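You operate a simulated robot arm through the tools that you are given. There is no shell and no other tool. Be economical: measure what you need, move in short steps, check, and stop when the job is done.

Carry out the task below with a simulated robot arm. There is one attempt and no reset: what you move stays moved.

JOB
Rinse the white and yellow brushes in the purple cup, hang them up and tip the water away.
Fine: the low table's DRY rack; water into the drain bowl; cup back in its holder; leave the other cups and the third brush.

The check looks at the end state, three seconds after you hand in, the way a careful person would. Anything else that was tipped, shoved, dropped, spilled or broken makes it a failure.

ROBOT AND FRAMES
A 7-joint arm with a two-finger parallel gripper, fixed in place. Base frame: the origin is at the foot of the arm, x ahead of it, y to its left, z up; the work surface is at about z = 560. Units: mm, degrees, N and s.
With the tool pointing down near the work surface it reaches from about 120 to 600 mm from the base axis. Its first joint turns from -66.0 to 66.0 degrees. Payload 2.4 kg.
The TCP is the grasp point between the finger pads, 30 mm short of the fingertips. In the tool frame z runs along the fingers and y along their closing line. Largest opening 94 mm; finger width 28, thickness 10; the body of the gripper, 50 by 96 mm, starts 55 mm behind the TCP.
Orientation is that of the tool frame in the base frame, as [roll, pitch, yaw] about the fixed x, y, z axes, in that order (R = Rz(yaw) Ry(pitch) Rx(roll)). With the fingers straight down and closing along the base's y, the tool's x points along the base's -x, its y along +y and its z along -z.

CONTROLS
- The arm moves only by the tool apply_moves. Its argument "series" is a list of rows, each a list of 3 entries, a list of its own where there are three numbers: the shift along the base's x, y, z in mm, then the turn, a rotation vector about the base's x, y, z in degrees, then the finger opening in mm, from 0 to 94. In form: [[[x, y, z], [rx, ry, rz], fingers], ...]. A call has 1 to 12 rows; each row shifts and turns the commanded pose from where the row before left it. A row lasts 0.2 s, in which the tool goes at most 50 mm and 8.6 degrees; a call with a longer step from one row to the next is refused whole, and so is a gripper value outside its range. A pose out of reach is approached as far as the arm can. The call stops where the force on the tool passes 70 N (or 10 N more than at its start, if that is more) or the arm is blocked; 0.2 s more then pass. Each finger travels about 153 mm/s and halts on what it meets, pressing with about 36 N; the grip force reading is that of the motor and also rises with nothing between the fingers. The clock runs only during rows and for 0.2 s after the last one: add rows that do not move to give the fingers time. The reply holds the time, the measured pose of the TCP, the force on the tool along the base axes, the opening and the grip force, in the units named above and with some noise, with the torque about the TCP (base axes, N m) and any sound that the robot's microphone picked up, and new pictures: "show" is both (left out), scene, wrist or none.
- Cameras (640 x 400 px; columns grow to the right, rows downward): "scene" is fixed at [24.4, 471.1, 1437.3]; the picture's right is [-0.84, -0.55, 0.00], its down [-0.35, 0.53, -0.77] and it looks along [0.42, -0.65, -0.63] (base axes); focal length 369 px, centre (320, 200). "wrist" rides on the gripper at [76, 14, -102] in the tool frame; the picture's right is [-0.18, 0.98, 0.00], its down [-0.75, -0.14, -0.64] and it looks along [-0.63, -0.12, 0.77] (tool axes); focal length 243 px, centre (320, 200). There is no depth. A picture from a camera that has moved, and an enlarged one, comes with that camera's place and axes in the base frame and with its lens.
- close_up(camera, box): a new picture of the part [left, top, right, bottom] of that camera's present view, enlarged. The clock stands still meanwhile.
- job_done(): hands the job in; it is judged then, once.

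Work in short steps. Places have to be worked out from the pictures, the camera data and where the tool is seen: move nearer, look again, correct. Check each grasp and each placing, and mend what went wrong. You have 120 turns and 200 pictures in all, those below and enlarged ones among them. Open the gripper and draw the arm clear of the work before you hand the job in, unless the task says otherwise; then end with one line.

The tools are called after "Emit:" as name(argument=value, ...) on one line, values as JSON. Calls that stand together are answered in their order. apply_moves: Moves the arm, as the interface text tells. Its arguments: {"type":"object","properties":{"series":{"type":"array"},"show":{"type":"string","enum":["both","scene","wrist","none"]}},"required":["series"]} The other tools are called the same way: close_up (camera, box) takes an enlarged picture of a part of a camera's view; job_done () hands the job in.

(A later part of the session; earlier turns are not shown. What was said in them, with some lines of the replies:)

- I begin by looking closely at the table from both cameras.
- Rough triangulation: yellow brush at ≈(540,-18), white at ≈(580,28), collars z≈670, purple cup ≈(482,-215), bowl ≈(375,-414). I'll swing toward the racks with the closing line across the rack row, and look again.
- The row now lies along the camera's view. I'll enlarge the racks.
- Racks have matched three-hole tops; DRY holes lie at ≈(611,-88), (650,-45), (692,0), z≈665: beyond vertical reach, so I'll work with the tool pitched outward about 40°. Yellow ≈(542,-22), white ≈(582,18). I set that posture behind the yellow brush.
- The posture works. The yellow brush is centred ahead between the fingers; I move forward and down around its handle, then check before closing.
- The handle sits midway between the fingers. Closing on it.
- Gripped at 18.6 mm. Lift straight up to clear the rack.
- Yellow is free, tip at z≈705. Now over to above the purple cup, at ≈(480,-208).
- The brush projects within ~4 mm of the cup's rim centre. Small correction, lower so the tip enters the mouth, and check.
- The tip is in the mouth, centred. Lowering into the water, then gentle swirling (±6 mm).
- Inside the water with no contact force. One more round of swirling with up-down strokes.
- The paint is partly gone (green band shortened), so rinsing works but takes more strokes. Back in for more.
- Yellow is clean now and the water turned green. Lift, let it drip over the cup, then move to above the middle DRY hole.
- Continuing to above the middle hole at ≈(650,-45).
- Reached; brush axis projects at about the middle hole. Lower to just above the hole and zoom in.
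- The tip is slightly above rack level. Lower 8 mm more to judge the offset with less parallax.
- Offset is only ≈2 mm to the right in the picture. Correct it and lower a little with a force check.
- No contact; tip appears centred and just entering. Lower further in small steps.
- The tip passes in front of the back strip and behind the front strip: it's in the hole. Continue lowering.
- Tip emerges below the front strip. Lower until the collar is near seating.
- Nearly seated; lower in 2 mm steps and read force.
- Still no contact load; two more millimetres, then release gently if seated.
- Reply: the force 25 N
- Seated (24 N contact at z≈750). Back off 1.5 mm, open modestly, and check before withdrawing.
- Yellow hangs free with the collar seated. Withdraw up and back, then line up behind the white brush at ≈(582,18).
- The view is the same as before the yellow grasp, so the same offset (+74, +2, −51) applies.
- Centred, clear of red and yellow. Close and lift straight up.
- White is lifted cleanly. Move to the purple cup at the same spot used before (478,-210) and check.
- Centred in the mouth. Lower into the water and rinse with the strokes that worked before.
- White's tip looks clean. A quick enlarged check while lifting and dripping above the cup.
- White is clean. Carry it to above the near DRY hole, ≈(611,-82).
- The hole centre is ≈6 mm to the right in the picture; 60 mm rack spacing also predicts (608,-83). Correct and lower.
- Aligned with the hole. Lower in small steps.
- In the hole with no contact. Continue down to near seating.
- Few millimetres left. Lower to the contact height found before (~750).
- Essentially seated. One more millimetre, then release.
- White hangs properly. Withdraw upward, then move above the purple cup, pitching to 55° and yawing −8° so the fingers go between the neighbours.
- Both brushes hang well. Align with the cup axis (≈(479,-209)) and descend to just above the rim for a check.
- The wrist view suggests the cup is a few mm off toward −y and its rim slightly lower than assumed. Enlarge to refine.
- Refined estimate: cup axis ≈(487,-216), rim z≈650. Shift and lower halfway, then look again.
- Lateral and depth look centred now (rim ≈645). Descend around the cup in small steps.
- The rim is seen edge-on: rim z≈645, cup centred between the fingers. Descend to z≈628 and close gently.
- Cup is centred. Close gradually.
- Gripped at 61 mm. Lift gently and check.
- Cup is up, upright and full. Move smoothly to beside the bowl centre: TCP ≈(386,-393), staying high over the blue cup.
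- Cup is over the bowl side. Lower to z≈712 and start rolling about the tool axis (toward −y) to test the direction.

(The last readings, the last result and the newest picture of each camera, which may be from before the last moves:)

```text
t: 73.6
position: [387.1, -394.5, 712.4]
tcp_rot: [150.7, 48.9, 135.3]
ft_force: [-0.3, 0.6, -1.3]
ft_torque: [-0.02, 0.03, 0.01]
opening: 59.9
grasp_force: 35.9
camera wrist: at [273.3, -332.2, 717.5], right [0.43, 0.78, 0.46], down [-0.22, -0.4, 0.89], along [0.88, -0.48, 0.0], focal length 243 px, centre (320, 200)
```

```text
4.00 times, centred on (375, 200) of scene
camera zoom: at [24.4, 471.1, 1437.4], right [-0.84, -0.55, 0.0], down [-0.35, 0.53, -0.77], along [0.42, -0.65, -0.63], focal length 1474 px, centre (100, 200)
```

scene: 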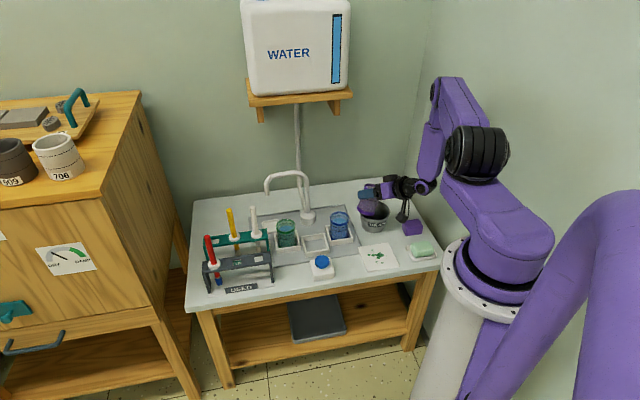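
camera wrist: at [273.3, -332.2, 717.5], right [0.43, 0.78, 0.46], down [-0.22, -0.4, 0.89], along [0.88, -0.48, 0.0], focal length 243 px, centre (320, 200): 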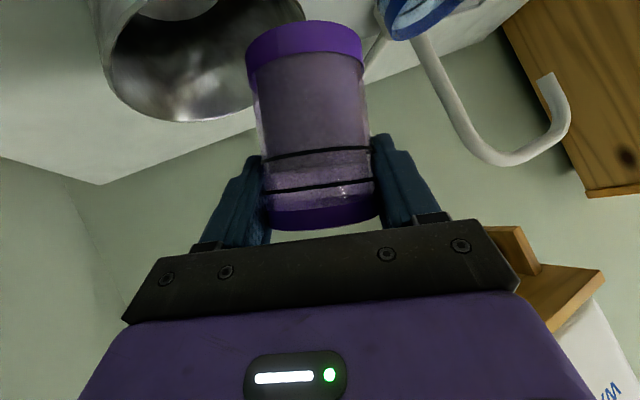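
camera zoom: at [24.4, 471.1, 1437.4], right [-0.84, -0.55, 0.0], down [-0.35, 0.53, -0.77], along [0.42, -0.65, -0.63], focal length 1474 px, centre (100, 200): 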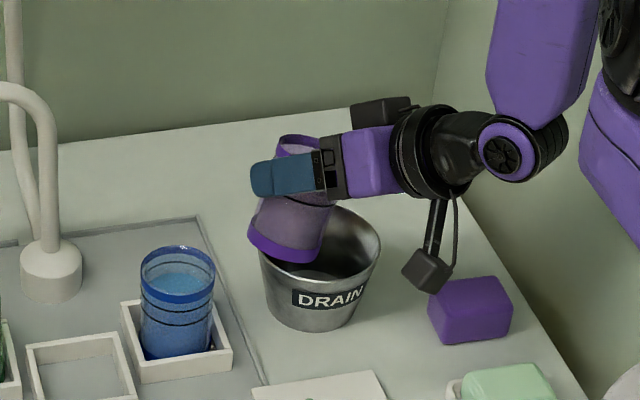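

Direction is right: the mouth is heading over the bowl. Continue slowly to ~70° tilt, easing down a little.

Emit:
apply_moves(series=[[[-1, 0, 0], [4.06, -0.57, -2.87], 40], [[-1, 0, 0], [4.06, -0.57, -2.87], 40], [[-1, 0, -2], [4.06, -0.57, -2.87], 40], [[-1, 0, -2], [4.06, -0.57, -2.87], 40], [[-1, 0, -2], [4.06, -0.57, -2.87], 40], [[0, 0, -2], [4.06, -0.57, -2.87], 40], [[0, 0, -2], [4.06, -0.57, -2.87], 40], [[0, 0, -2], [4.06, -0.57, -2.87], 40], [[0, 0, -2], [4.06, -0.57, -2.87], 40], [[0, 0, -2], [4.06, -0.57, -2.87], 40], [[0, 0, 0], [4.06, -0.57, -2.87], 40], [[0, 0, 0], [0, 0, 0], 40]])

Emit:
close_up(camera="scene", box=[320, 150, 430, 250])

```text
t: 76.2
position: [384.7, -393.1, 697.6]
tcp_rot: [125.5, 9.7, 88.9]
ft_force: [0.1, -1.0, -1.1]
ft_torque: [-0.03, 0.01, 0.0]
opening: 59.5
grasp_force: 35.9
camera wrist: at [309.3, -302.7, 753.1], right [0.57, -0.06, 0.82], down [-0.62, -0.69, 0.38], along [0.54, -0.72, -0.43], focal length 243 px, centre (320, 200)
```

scene: 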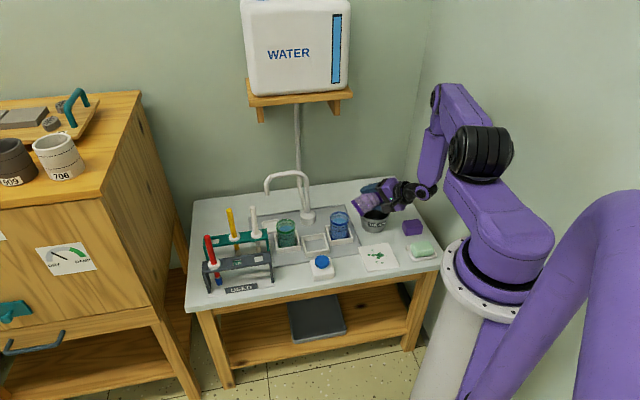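
wrist: 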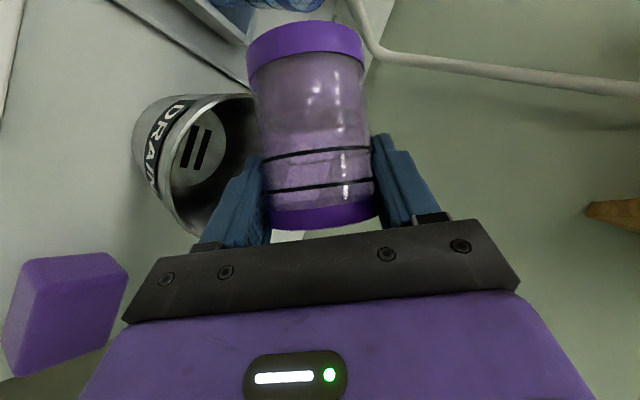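

```text
4.00 times, centred on (375, 200) of scene
camera zoom: at [24.4, 471.1, 1437.4], right [-0.84, -0.55, 0.0], down [-0.35, 0.53, -0.77], along [0.42, -0.65, -0.63], focal length 1474 px, centre (100, 200)
```

zoom: 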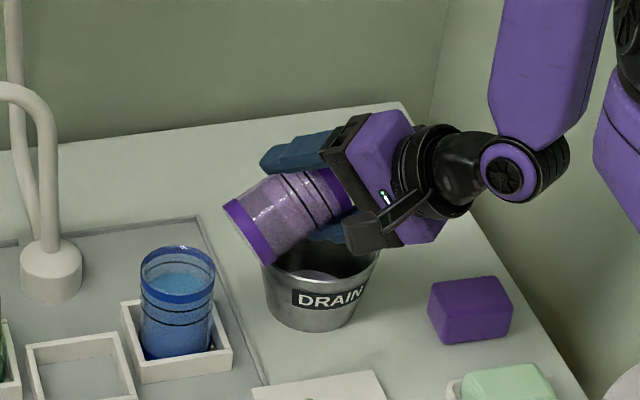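

Water appears to be running out into the bowl. Continue the roll to past horizontal to drain it fully.

Emit:
apply_moves(series=[[[0, 0, 0], [4.06, -0.57, -2.87], 40], [[0, 0, 0], [4.06, -0.57, -2.87], 40], [[0, 0, 0], [4.06, -0.57, -2.87], 40], [[0, 0, 0], [4.06, -0.57, -2.87], 40], [[0, 0, 0], [4.06, -0.57, -2.87], 40], [[0, 0, 0], [4.06, -0.57, -2.87], 40], [[0, 0, 0], [4.06, -0.57, -2.87], 40], [[0, 0, 0], [4.06, -0.57, -2.87], 40], [[0, 0, 0], [0, 0, 0], 40], [[0, 0, 0], [0, 0, 0], 40]], show="wrist")

Emit:
close_up(camera="scene", box=[320, 150, 430, 250])

```text
t: 78.4
position: [382.7, -393.8, 697.0]
tcp_rot: [128.6, -22.7, 65.1]
ft_force: [0.3, 0.0, -1.0]
ft_torque: [-0.02, 0.0, -0.01]
opening: 59.5
grasp_force: 36.0
camera wrist: at [335.2, -324.3, 794.4], right [0.36, -0.68, 0.64], down [-0.88, -0.48, -0.03], along [0.32, -0.55, -0.77], focal length 243 px, centre (320, 200)
```

wrist: 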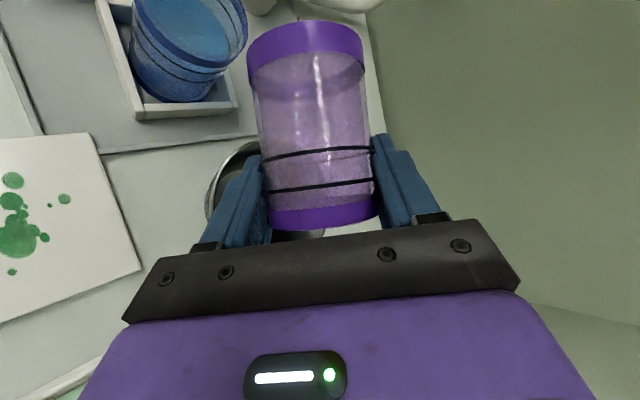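

```text
4.00 times, centred on (375, 200) of scene
camera zoom: at [24.4, 471.1, 1437.4], right [-0.84, -0.55, 0.0], down [-0.35, 0.53, -0.77], along [0.42, -0.65, -0.63], focal length 1474 px, centre (100, 200)
```

zoom: 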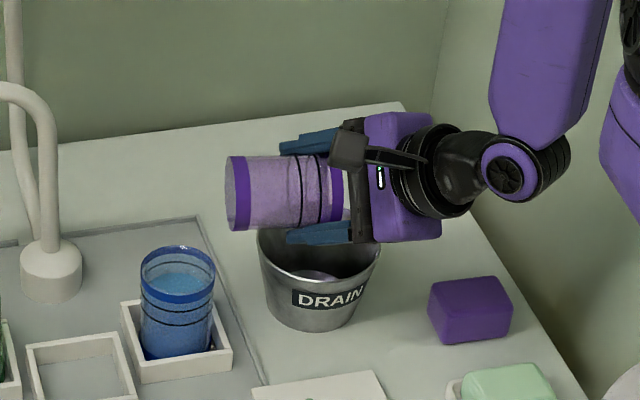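

Looks empty; tip another 16° past horizontal to drain the last drops, hold, then tip back.

Emit:
apply_moves(series=[[[0, 0, 0], [4.1, -6.8, 0], 40], [[0, 0, 0], [4.1, -6.8, 0], 40], [[0, 0, 0], [0, 0, 0], 40], [[0, 0, 0], [0, 0, 0], 40], [[0, 0, 0], [0, 0, 0], 40], [[0, 0, 0], [0, 0, 0], 40]], show="wrist")

Emit:
close_up(camera="scene", box=[320, 150, 430, 250])

```text
t: 79.8
position: [382.4, -392.4, 697.1]
tcp_rot: [117.7, -35.6, 70.3]
ft_force: [-0.5, -0.3, -0.7]
ft_torque: [-0.06, 0.04, 0.03]
opening: 59.7
grasp_force: 36.0
camera wrist: at [312.1, -338.2, 789.0], right [0.21, -0.77, 0.6], down [-0.84, -0.46, -0.3], along [0.5, -0.44, -0.74], focal length 243 px, centre (320, 200)
```

wrist: 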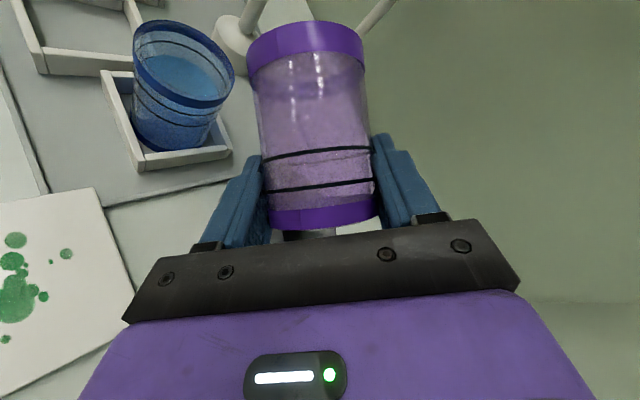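

```text
4.00 times, centred on (375, 200) of scene
camera zoom: at [24.4, 471.1, 1437.4], right [-0.84, -0.55, 0.0], down [-0.35, 0.53, -0.77], along [0.42, -0.65, -0.63], focal length 1474 px, centre (100, 200)
```

zoom: 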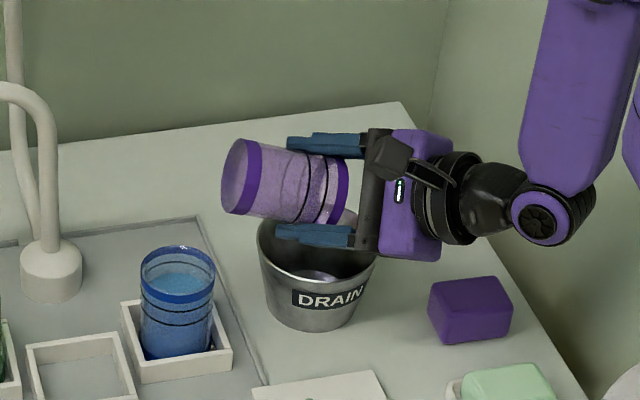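

Fully drained. Reverse the tilts, rising a little for clearance.

Emit:
apply_moves(series=[[[0, 0, 5], [-4.1, 6.8, 0], 40], [[0, 0, 8], [-4.1, 6.8, 0], 40], [[0, 0, 8], [-6.5, 0.91, 4.59], 40], [[0, 0, 8], [-6.5, 0.91, 4.59], 40], [[0, 0, 8], [-6.5, 0.91, 4.59], 40], [[0, 0, 8], [-6.5, 0.91, 4.59], 40], [[0, 0, 6], [-6.5, 0.91, 4.59], 40], [[0, 0, 5], [-6.5, 0.91, 4.59], 40], [[0, 0, 2], [-6.5, 0.91, 4.59], 40], [[0, 0, 0], [-6.5, 0.91, 4.59], 40], [[0, 0, 0], [-6.5, 0.91, 4.59], 40], [[0, 0, 0], [-6.5, 0.91, 4.59], 40]], show="none")

Emit:
apply_moves(series=[[[0, 0, 0], [-6.5, 0.91, 4.59], 40], [[0, 0, 0], [-6.5, 0.91, 4.59], 40], [[0, 0, 0], [-6.5, 0.91, 4.59], 40], [[0, 0, 0], [-6.5, 0.91, 4.59], 40], [[0, 0, 0], [-4.8, 0.67, 3.4], 40], [[0, 0, 0], [0, 0, 0], 40]])

Emit:
close_up(camera="scene", box=[280, 150, 430, 270])

```text
t: 82.4
position: [382.1, -392.5, 755.3]
tcp_rot: [138.7, 40.4, 118.5]
ft_force: [0.3, 0.0, -0.7]
ft_torque: [-0.03, -0.01, 0.02]
opening: 59.4
grasp_force: 35.5
```

```text
t: 83.8
position: [382.1, -392.5, 754.2]
tcp_rot: [180.0, 55.1, 172.1]
ft_force: [0.8, -0.1, -0.1]
ft_torque: [0.02, 0.03, -0.02]
opening: 59.4
grasp_force: 35.6
camera wrist: at [258.1, -360.0, 749.6], right [0.24, 0.96, 0.15], down [-0.11, -0.13, 0.99], along [0.96, -0.25, 0.08], focal length 243 px, centre (320, 200)
```

scene: 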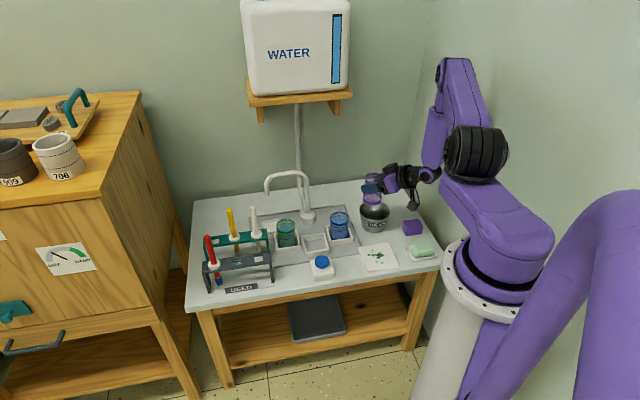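
wrist: 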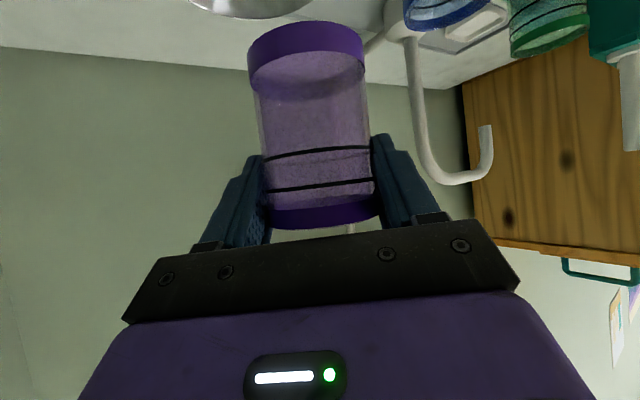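

```text
3.33 times, centred on (355, 210) of scene
camera zoom: at [24.4, 471.1, 1437.4], right [-0.84, -0.55, 0.0], down [-0.35, 0.53, -0.77], along [0.42, -0.65, -0.63], focal length 1229 px, centre (203, 167)
```

zoom: 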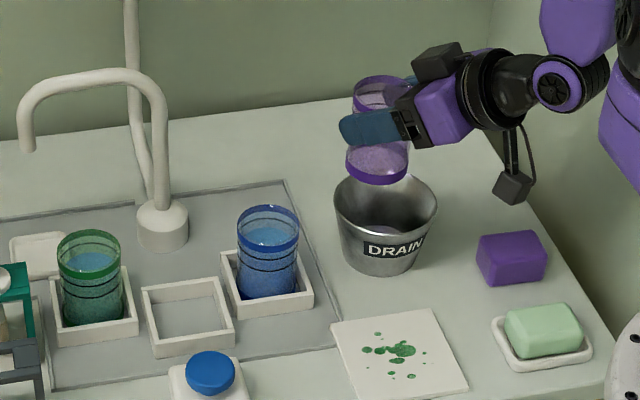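

Cup is empty and upright, table dry. Return by the exact reverse offset (+105, +177).

Emit:
apply_moves(series=[[[5, 9, 0], [0, 0, 0], 40], [[10, 17, 0], [0, 0, 0], 40], [[10, 17, 0], [0, 0, 0], 40], [[10, 17, 0], [0, 0, 0], 40], [[11, 18, 0], [0, 0, 0], 40], [[11, 18, 0], [0, 0, 0], 40], [[11, 18, 0], [0, 0, 0], 40], [[11, 18, 0], [0, 0, 0], 40], [[10, 17, 0], [0, 0, 0], 40], [[10, 17, 0], [0, 0, 0], 40], [[6, 11, 0], [0, 0, 0], 40], [[0, 0, 0], [0, 0, 0], 40]], show="wrist")

Emit:
close_up(camera="scene", box=[260, 160, 400, 280])

```text
t: 86.4
position: [485.6, -214.9, 754.8]
tcp_rot: [179.8, 55.0, 171.9]
ft_force: [0.2, -0.5, -1.1]
ft_torque: [0.01, -0.02, 0.01]
opening: 59.4
grasp_force: 36.4
camera wrist: at [362.1, -182.5, 749.4], right [0.24, 0.96, 0.15], down [-0.11, -0.13, 0.99], along [0.96, -0.26, 0.08], focal length 243 px, centre (320, 200)
```

wrist: 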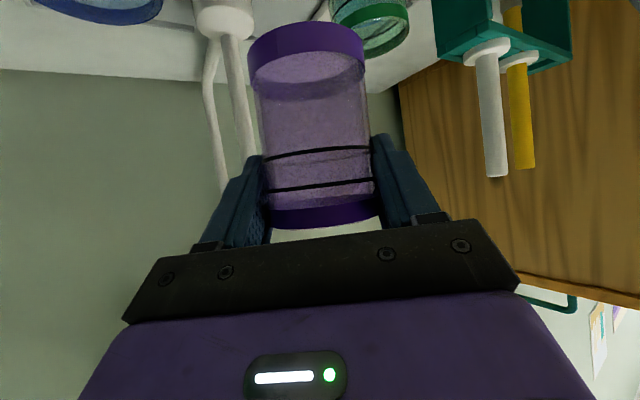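

```text
3.33 times, centred on (330, 220) of scene
camera zoom: at [24.4, 471.1, 1437.3], right [-0.84, -0.55, 0.0], down [-0.35, 0.53, -0.77], along [0.42, -0.65, -0.63], focal length 1229 px, centre (287, 133)
```

zoom: 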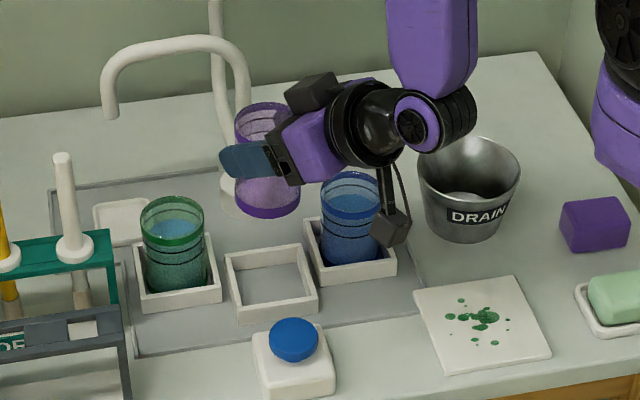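

Same picture as right after lifting, with about 1 mm deviation. Lower to just above the tray.

Emit:
apply_moves(series=[[[0, 0, -8], [0, 0, 0], 40], [[0, 0, -14], [0, 0, 0], 40], [[0, 0, -14], [0, 0, 0], 40], [[0, 0, -14], [0, 0, 0], 40], [[0, 0, -14], [0, 0, 0], 40], [[0, 0, -14], [0, 0, 0], 40], [[0, 0, -10], [0, 0, 0], 40], [[0, 0, -8], [0, 0, 0], 40], [[0, 0, 0], [0, 0, 0], 40]], show="wrist")

Emit:
close_up(camera="scene", box=[280, 200, 360, 280])

```text
t: 88.4
position: [486.7, -215.4, 657.2]
tcp_rot: [179.9, 54.9, 171.9]
ft_force: [0.3, 0.8, -0.4]
ft_torque: [0.01, 0.0, 0.01]
opening: 59.2
grasp_force: 36.0
camera wrist: at [362.8, -183.0, 653.8], right [0.24, 0.96, 0.15], down [-0.11, -0.13, 0.99], along [0.96, -0.26, 0.08], focal length 243 px, centre (320, 200)
```

wrist: 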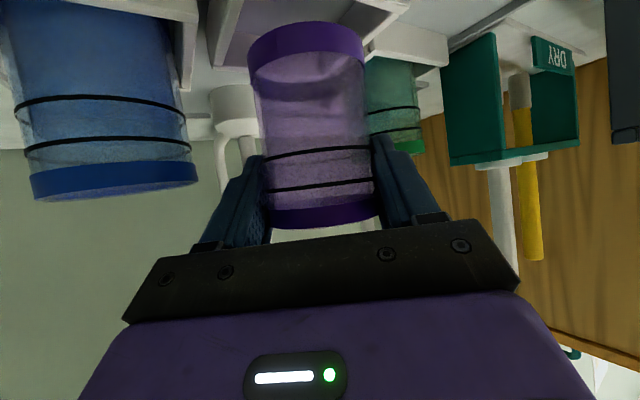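

```text
5.00 times, centred on (320, 240) of scene
camera zoom: at [24.4, 471.1, 1437.3], right [-0.84, -0.55, 0.0], down [-0.35, 0.53, -0.77], along [0.42, -0.65, -0.63], focal length 1843 px, centre (320, 0)
```

zoom: 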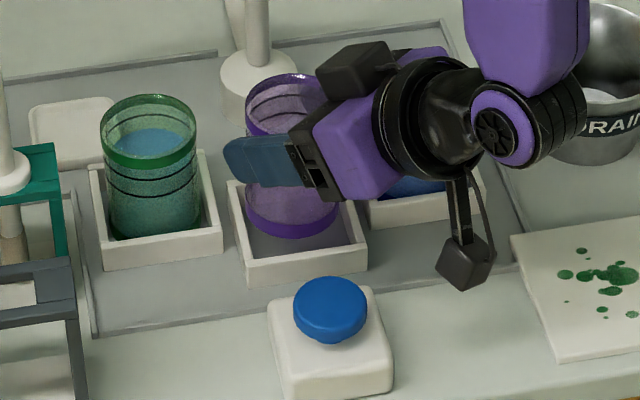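

Aligned with the tray as originally. Lower slowly the remaining ~29 mm with force watch.

Emit:
apply_moves(series=[[[0, 0, -6], [0, 0, 0], 40], [[0, 0, -6], [0, 0, 0], 40], [[0, 0, -6], [0, 0, 0], 40], [[0, 0, -4], [0, 0, 0], 40], [[0, 0, -3], [0, 0, 0], 40], [[0, 0, -2], [0, 0, 0], 40], [[0, 0, 0], [0, 0, 0], 40]], show="none")

Emit:
close_up(camera="scene", box=[280, 200, 360, 280])

```text
t: 90.0
position: [487.8, -216.7, 631.1]
tcp_rot: [180.0, 55.0, 171.9]
ft_force: [0.3, -0.8, -0.8]
ft_torque: [-0.02, 0.02, -0.01]
opening: 59.0
grasp_force: 36.0
```

```text
5.00 times, centred on (320, 240) of scene
camera zoom: at [24.4, 471.1, 1437.3], right [-0.84, -0.55, 0.0], down [-0.35, 0.53, -0.77], along [0.42, -0.65, -0.63], focal length 1843 px, centre (320, 0)
```

zoom: 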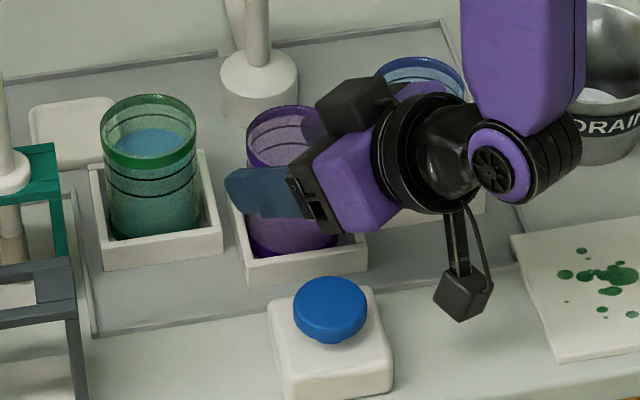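

Inside the tray, no contact yet. Last millimetres in 1 mm steps.

Emit:
apply_moves(series=[[[0, 0, -1], [0, 0, 0], 40], [[0, 0, -1], [0, 0, 0], 40], [[0, 0, 0], [0, 0, 0], 40]], show="none")

```text
t: 90.8
position: [487.8, -215.6, 629.4]
tcp_rot: [179.9, 55.0, 171.9]
ft_force: [0.5, 0.2, 2.0]
ft_torque: [-0.06, 0.06, -0.01]
opening: 59.2
grasp_force: 35.7
```

First hint of contact (2 N). Half a millimetre more, then open slowly.

Emit:
apply_moves(series=[[[0, 0, -0.6], [0, 0, 0], 40], [[0, 0, 0], [0, 0, 0], 40], [[0, 0, 0], [0, 0, 0], 60], [[0, 0, 0], [0, 0, 0], 64], [[0, 0, 0], [0, 0, 0], 70], [[0, 0, 0], [0, 0, 0], 76], [[0, 0, 0], [0, 0, 0], 76]], show="wrist")

Emit:
close_up(camera="scene", box=[280, 200, 360, 280])

```text
t: 92.4
position: [487.9, -215.4, 628.6]
tcp_rot: [179.9, 55.0, 171.9]
ft_force: [0.0, -0.1, 0.4]
ft_torque: [-0.01, 0.01, 0.02]
opening: 76.1
grasp_force: 0.0
camera wrist: at [362.9, -182.9, 624.2], right [0.24, 0.96, 0.15], down [-0.11, -0.13, 0.99], along [0.96, -0.26, 0.08], focal length 243 px, centre (320, 200)
```

wrist: 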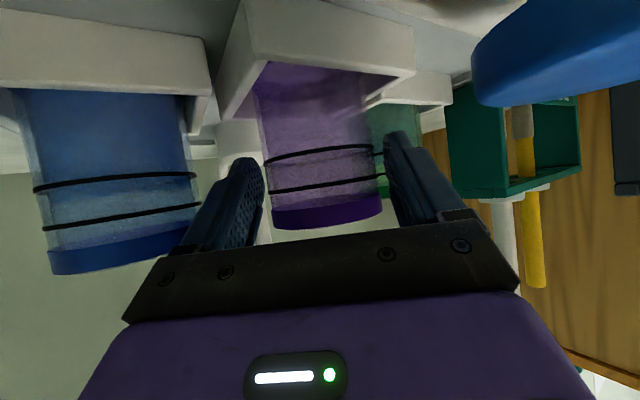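

```text
5.00 times, centred on (320, 240) of scene
camera zoom: at [24.4, 471.1, 1437.3], right [-0.84, -0.55, 0.0], down [-0.35, 0.53, -0.77], along [0.42, -0.65, -0.63], focal length 1843 px, centre (320, 0)
```

zoom: 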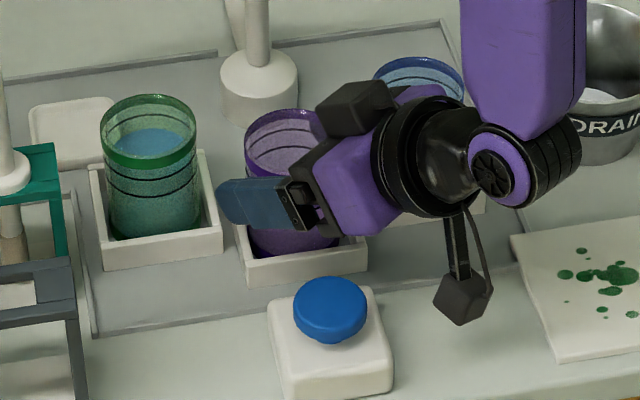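

Released; cup stands in its holder. Rise straight up, clear of everything.

Emit:
apply_moves(series=[[[0, 0, 8], [0, 0, 0], 78], [[0, 0, 15], [0, 0, 0], 78], [[0, 0, 25], [0, 0, 0], 78], [[0, 0, 35], [0, 0, 0], 78], [[0, 0, 40], [0, 0, 0], 78], [[0, 0, 40], [0, 0, 0], 78], [[-30, 0, 35], [0, 0, 0], 78], [[-30, 0, 35], [0, 0, 0], 78], [[-30, 0, 30], [0, 0, 0], 78], [[0, 0, 0], [0, 0, 0], 78]], show="scene")

Emit:
close_up(camera="scene", box=[250, 180, 400, 290])

Emit:
close_up(camera="scene", box=[190, 190, 290, 300])

```text
t: 94.6
position: [397.3, -215.7, 890.7]
tcp_rot: [179.9, 55.1, 171.9]
ft_force: [-0.6, 0.5, 0.6]
ft_torque: [0.0, 0.01, -0.05]
opening: 77.8
grasp_force: 0.1
```

scene: 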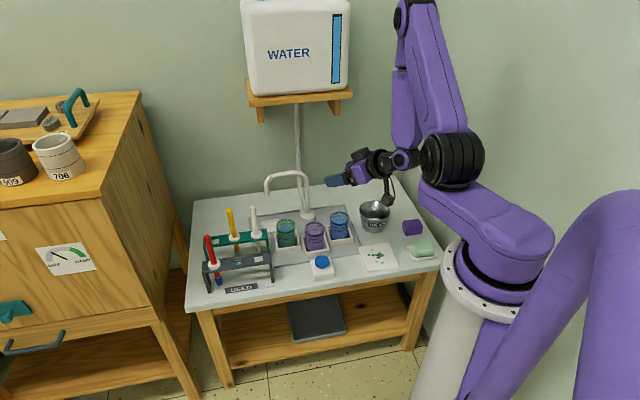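

```text
3.64 times, centred on (325, 235) of scene
camera zoom: at [24.4, 471.1, 1437.3], right [-0.84, -0.55, 0.0], down [-0.35, 0.53, -0.77], along [0.42, -0.65, -0.63], focal length 1340 px, centre (302, 73)
```

zoom: 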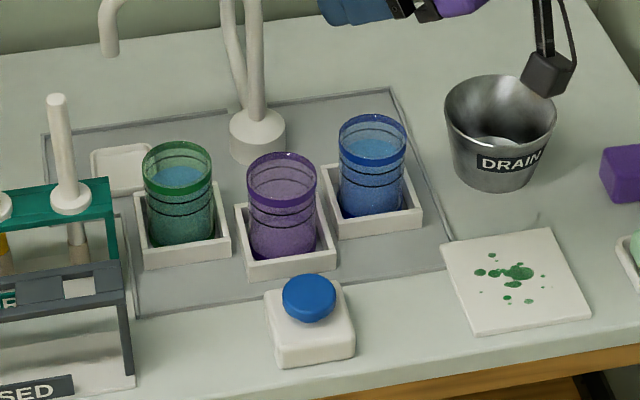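

```text
3.64 times, centred on (240, 245) of scene
camera zoom: at [24.4, 471.1, 1437.3], right [-0.84, -0.55, 0.0], down [-0.35, 0.53, -0.77], along [0.42, -0.65, -0.63], focal length 1340 px, centre (611, 36)
```

zoom: 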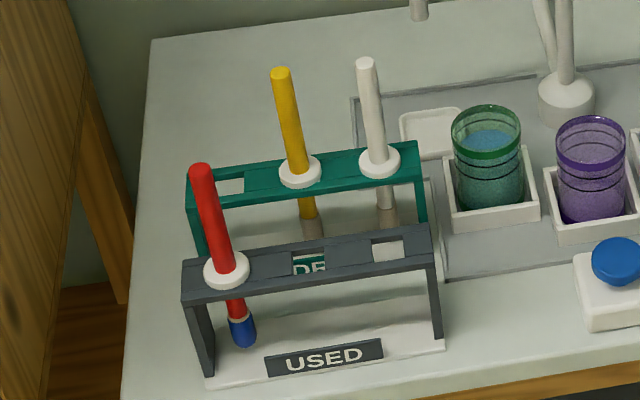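

Everything is in place: both brushes are clean on the DRY rack, the purple cup is empty in its holder, and nothing else has moved. The gripper is open and clear, so I hand in.

Emit:
job_done()

```text
The job is handed in.
```

The white and yellow brushes are rinsed clean and hanging on the DRY rack, the water from the purple cup is in the drain bowl, and the cup is back in its holder; the other cups and the red brush were left alone, and I saw no spills.
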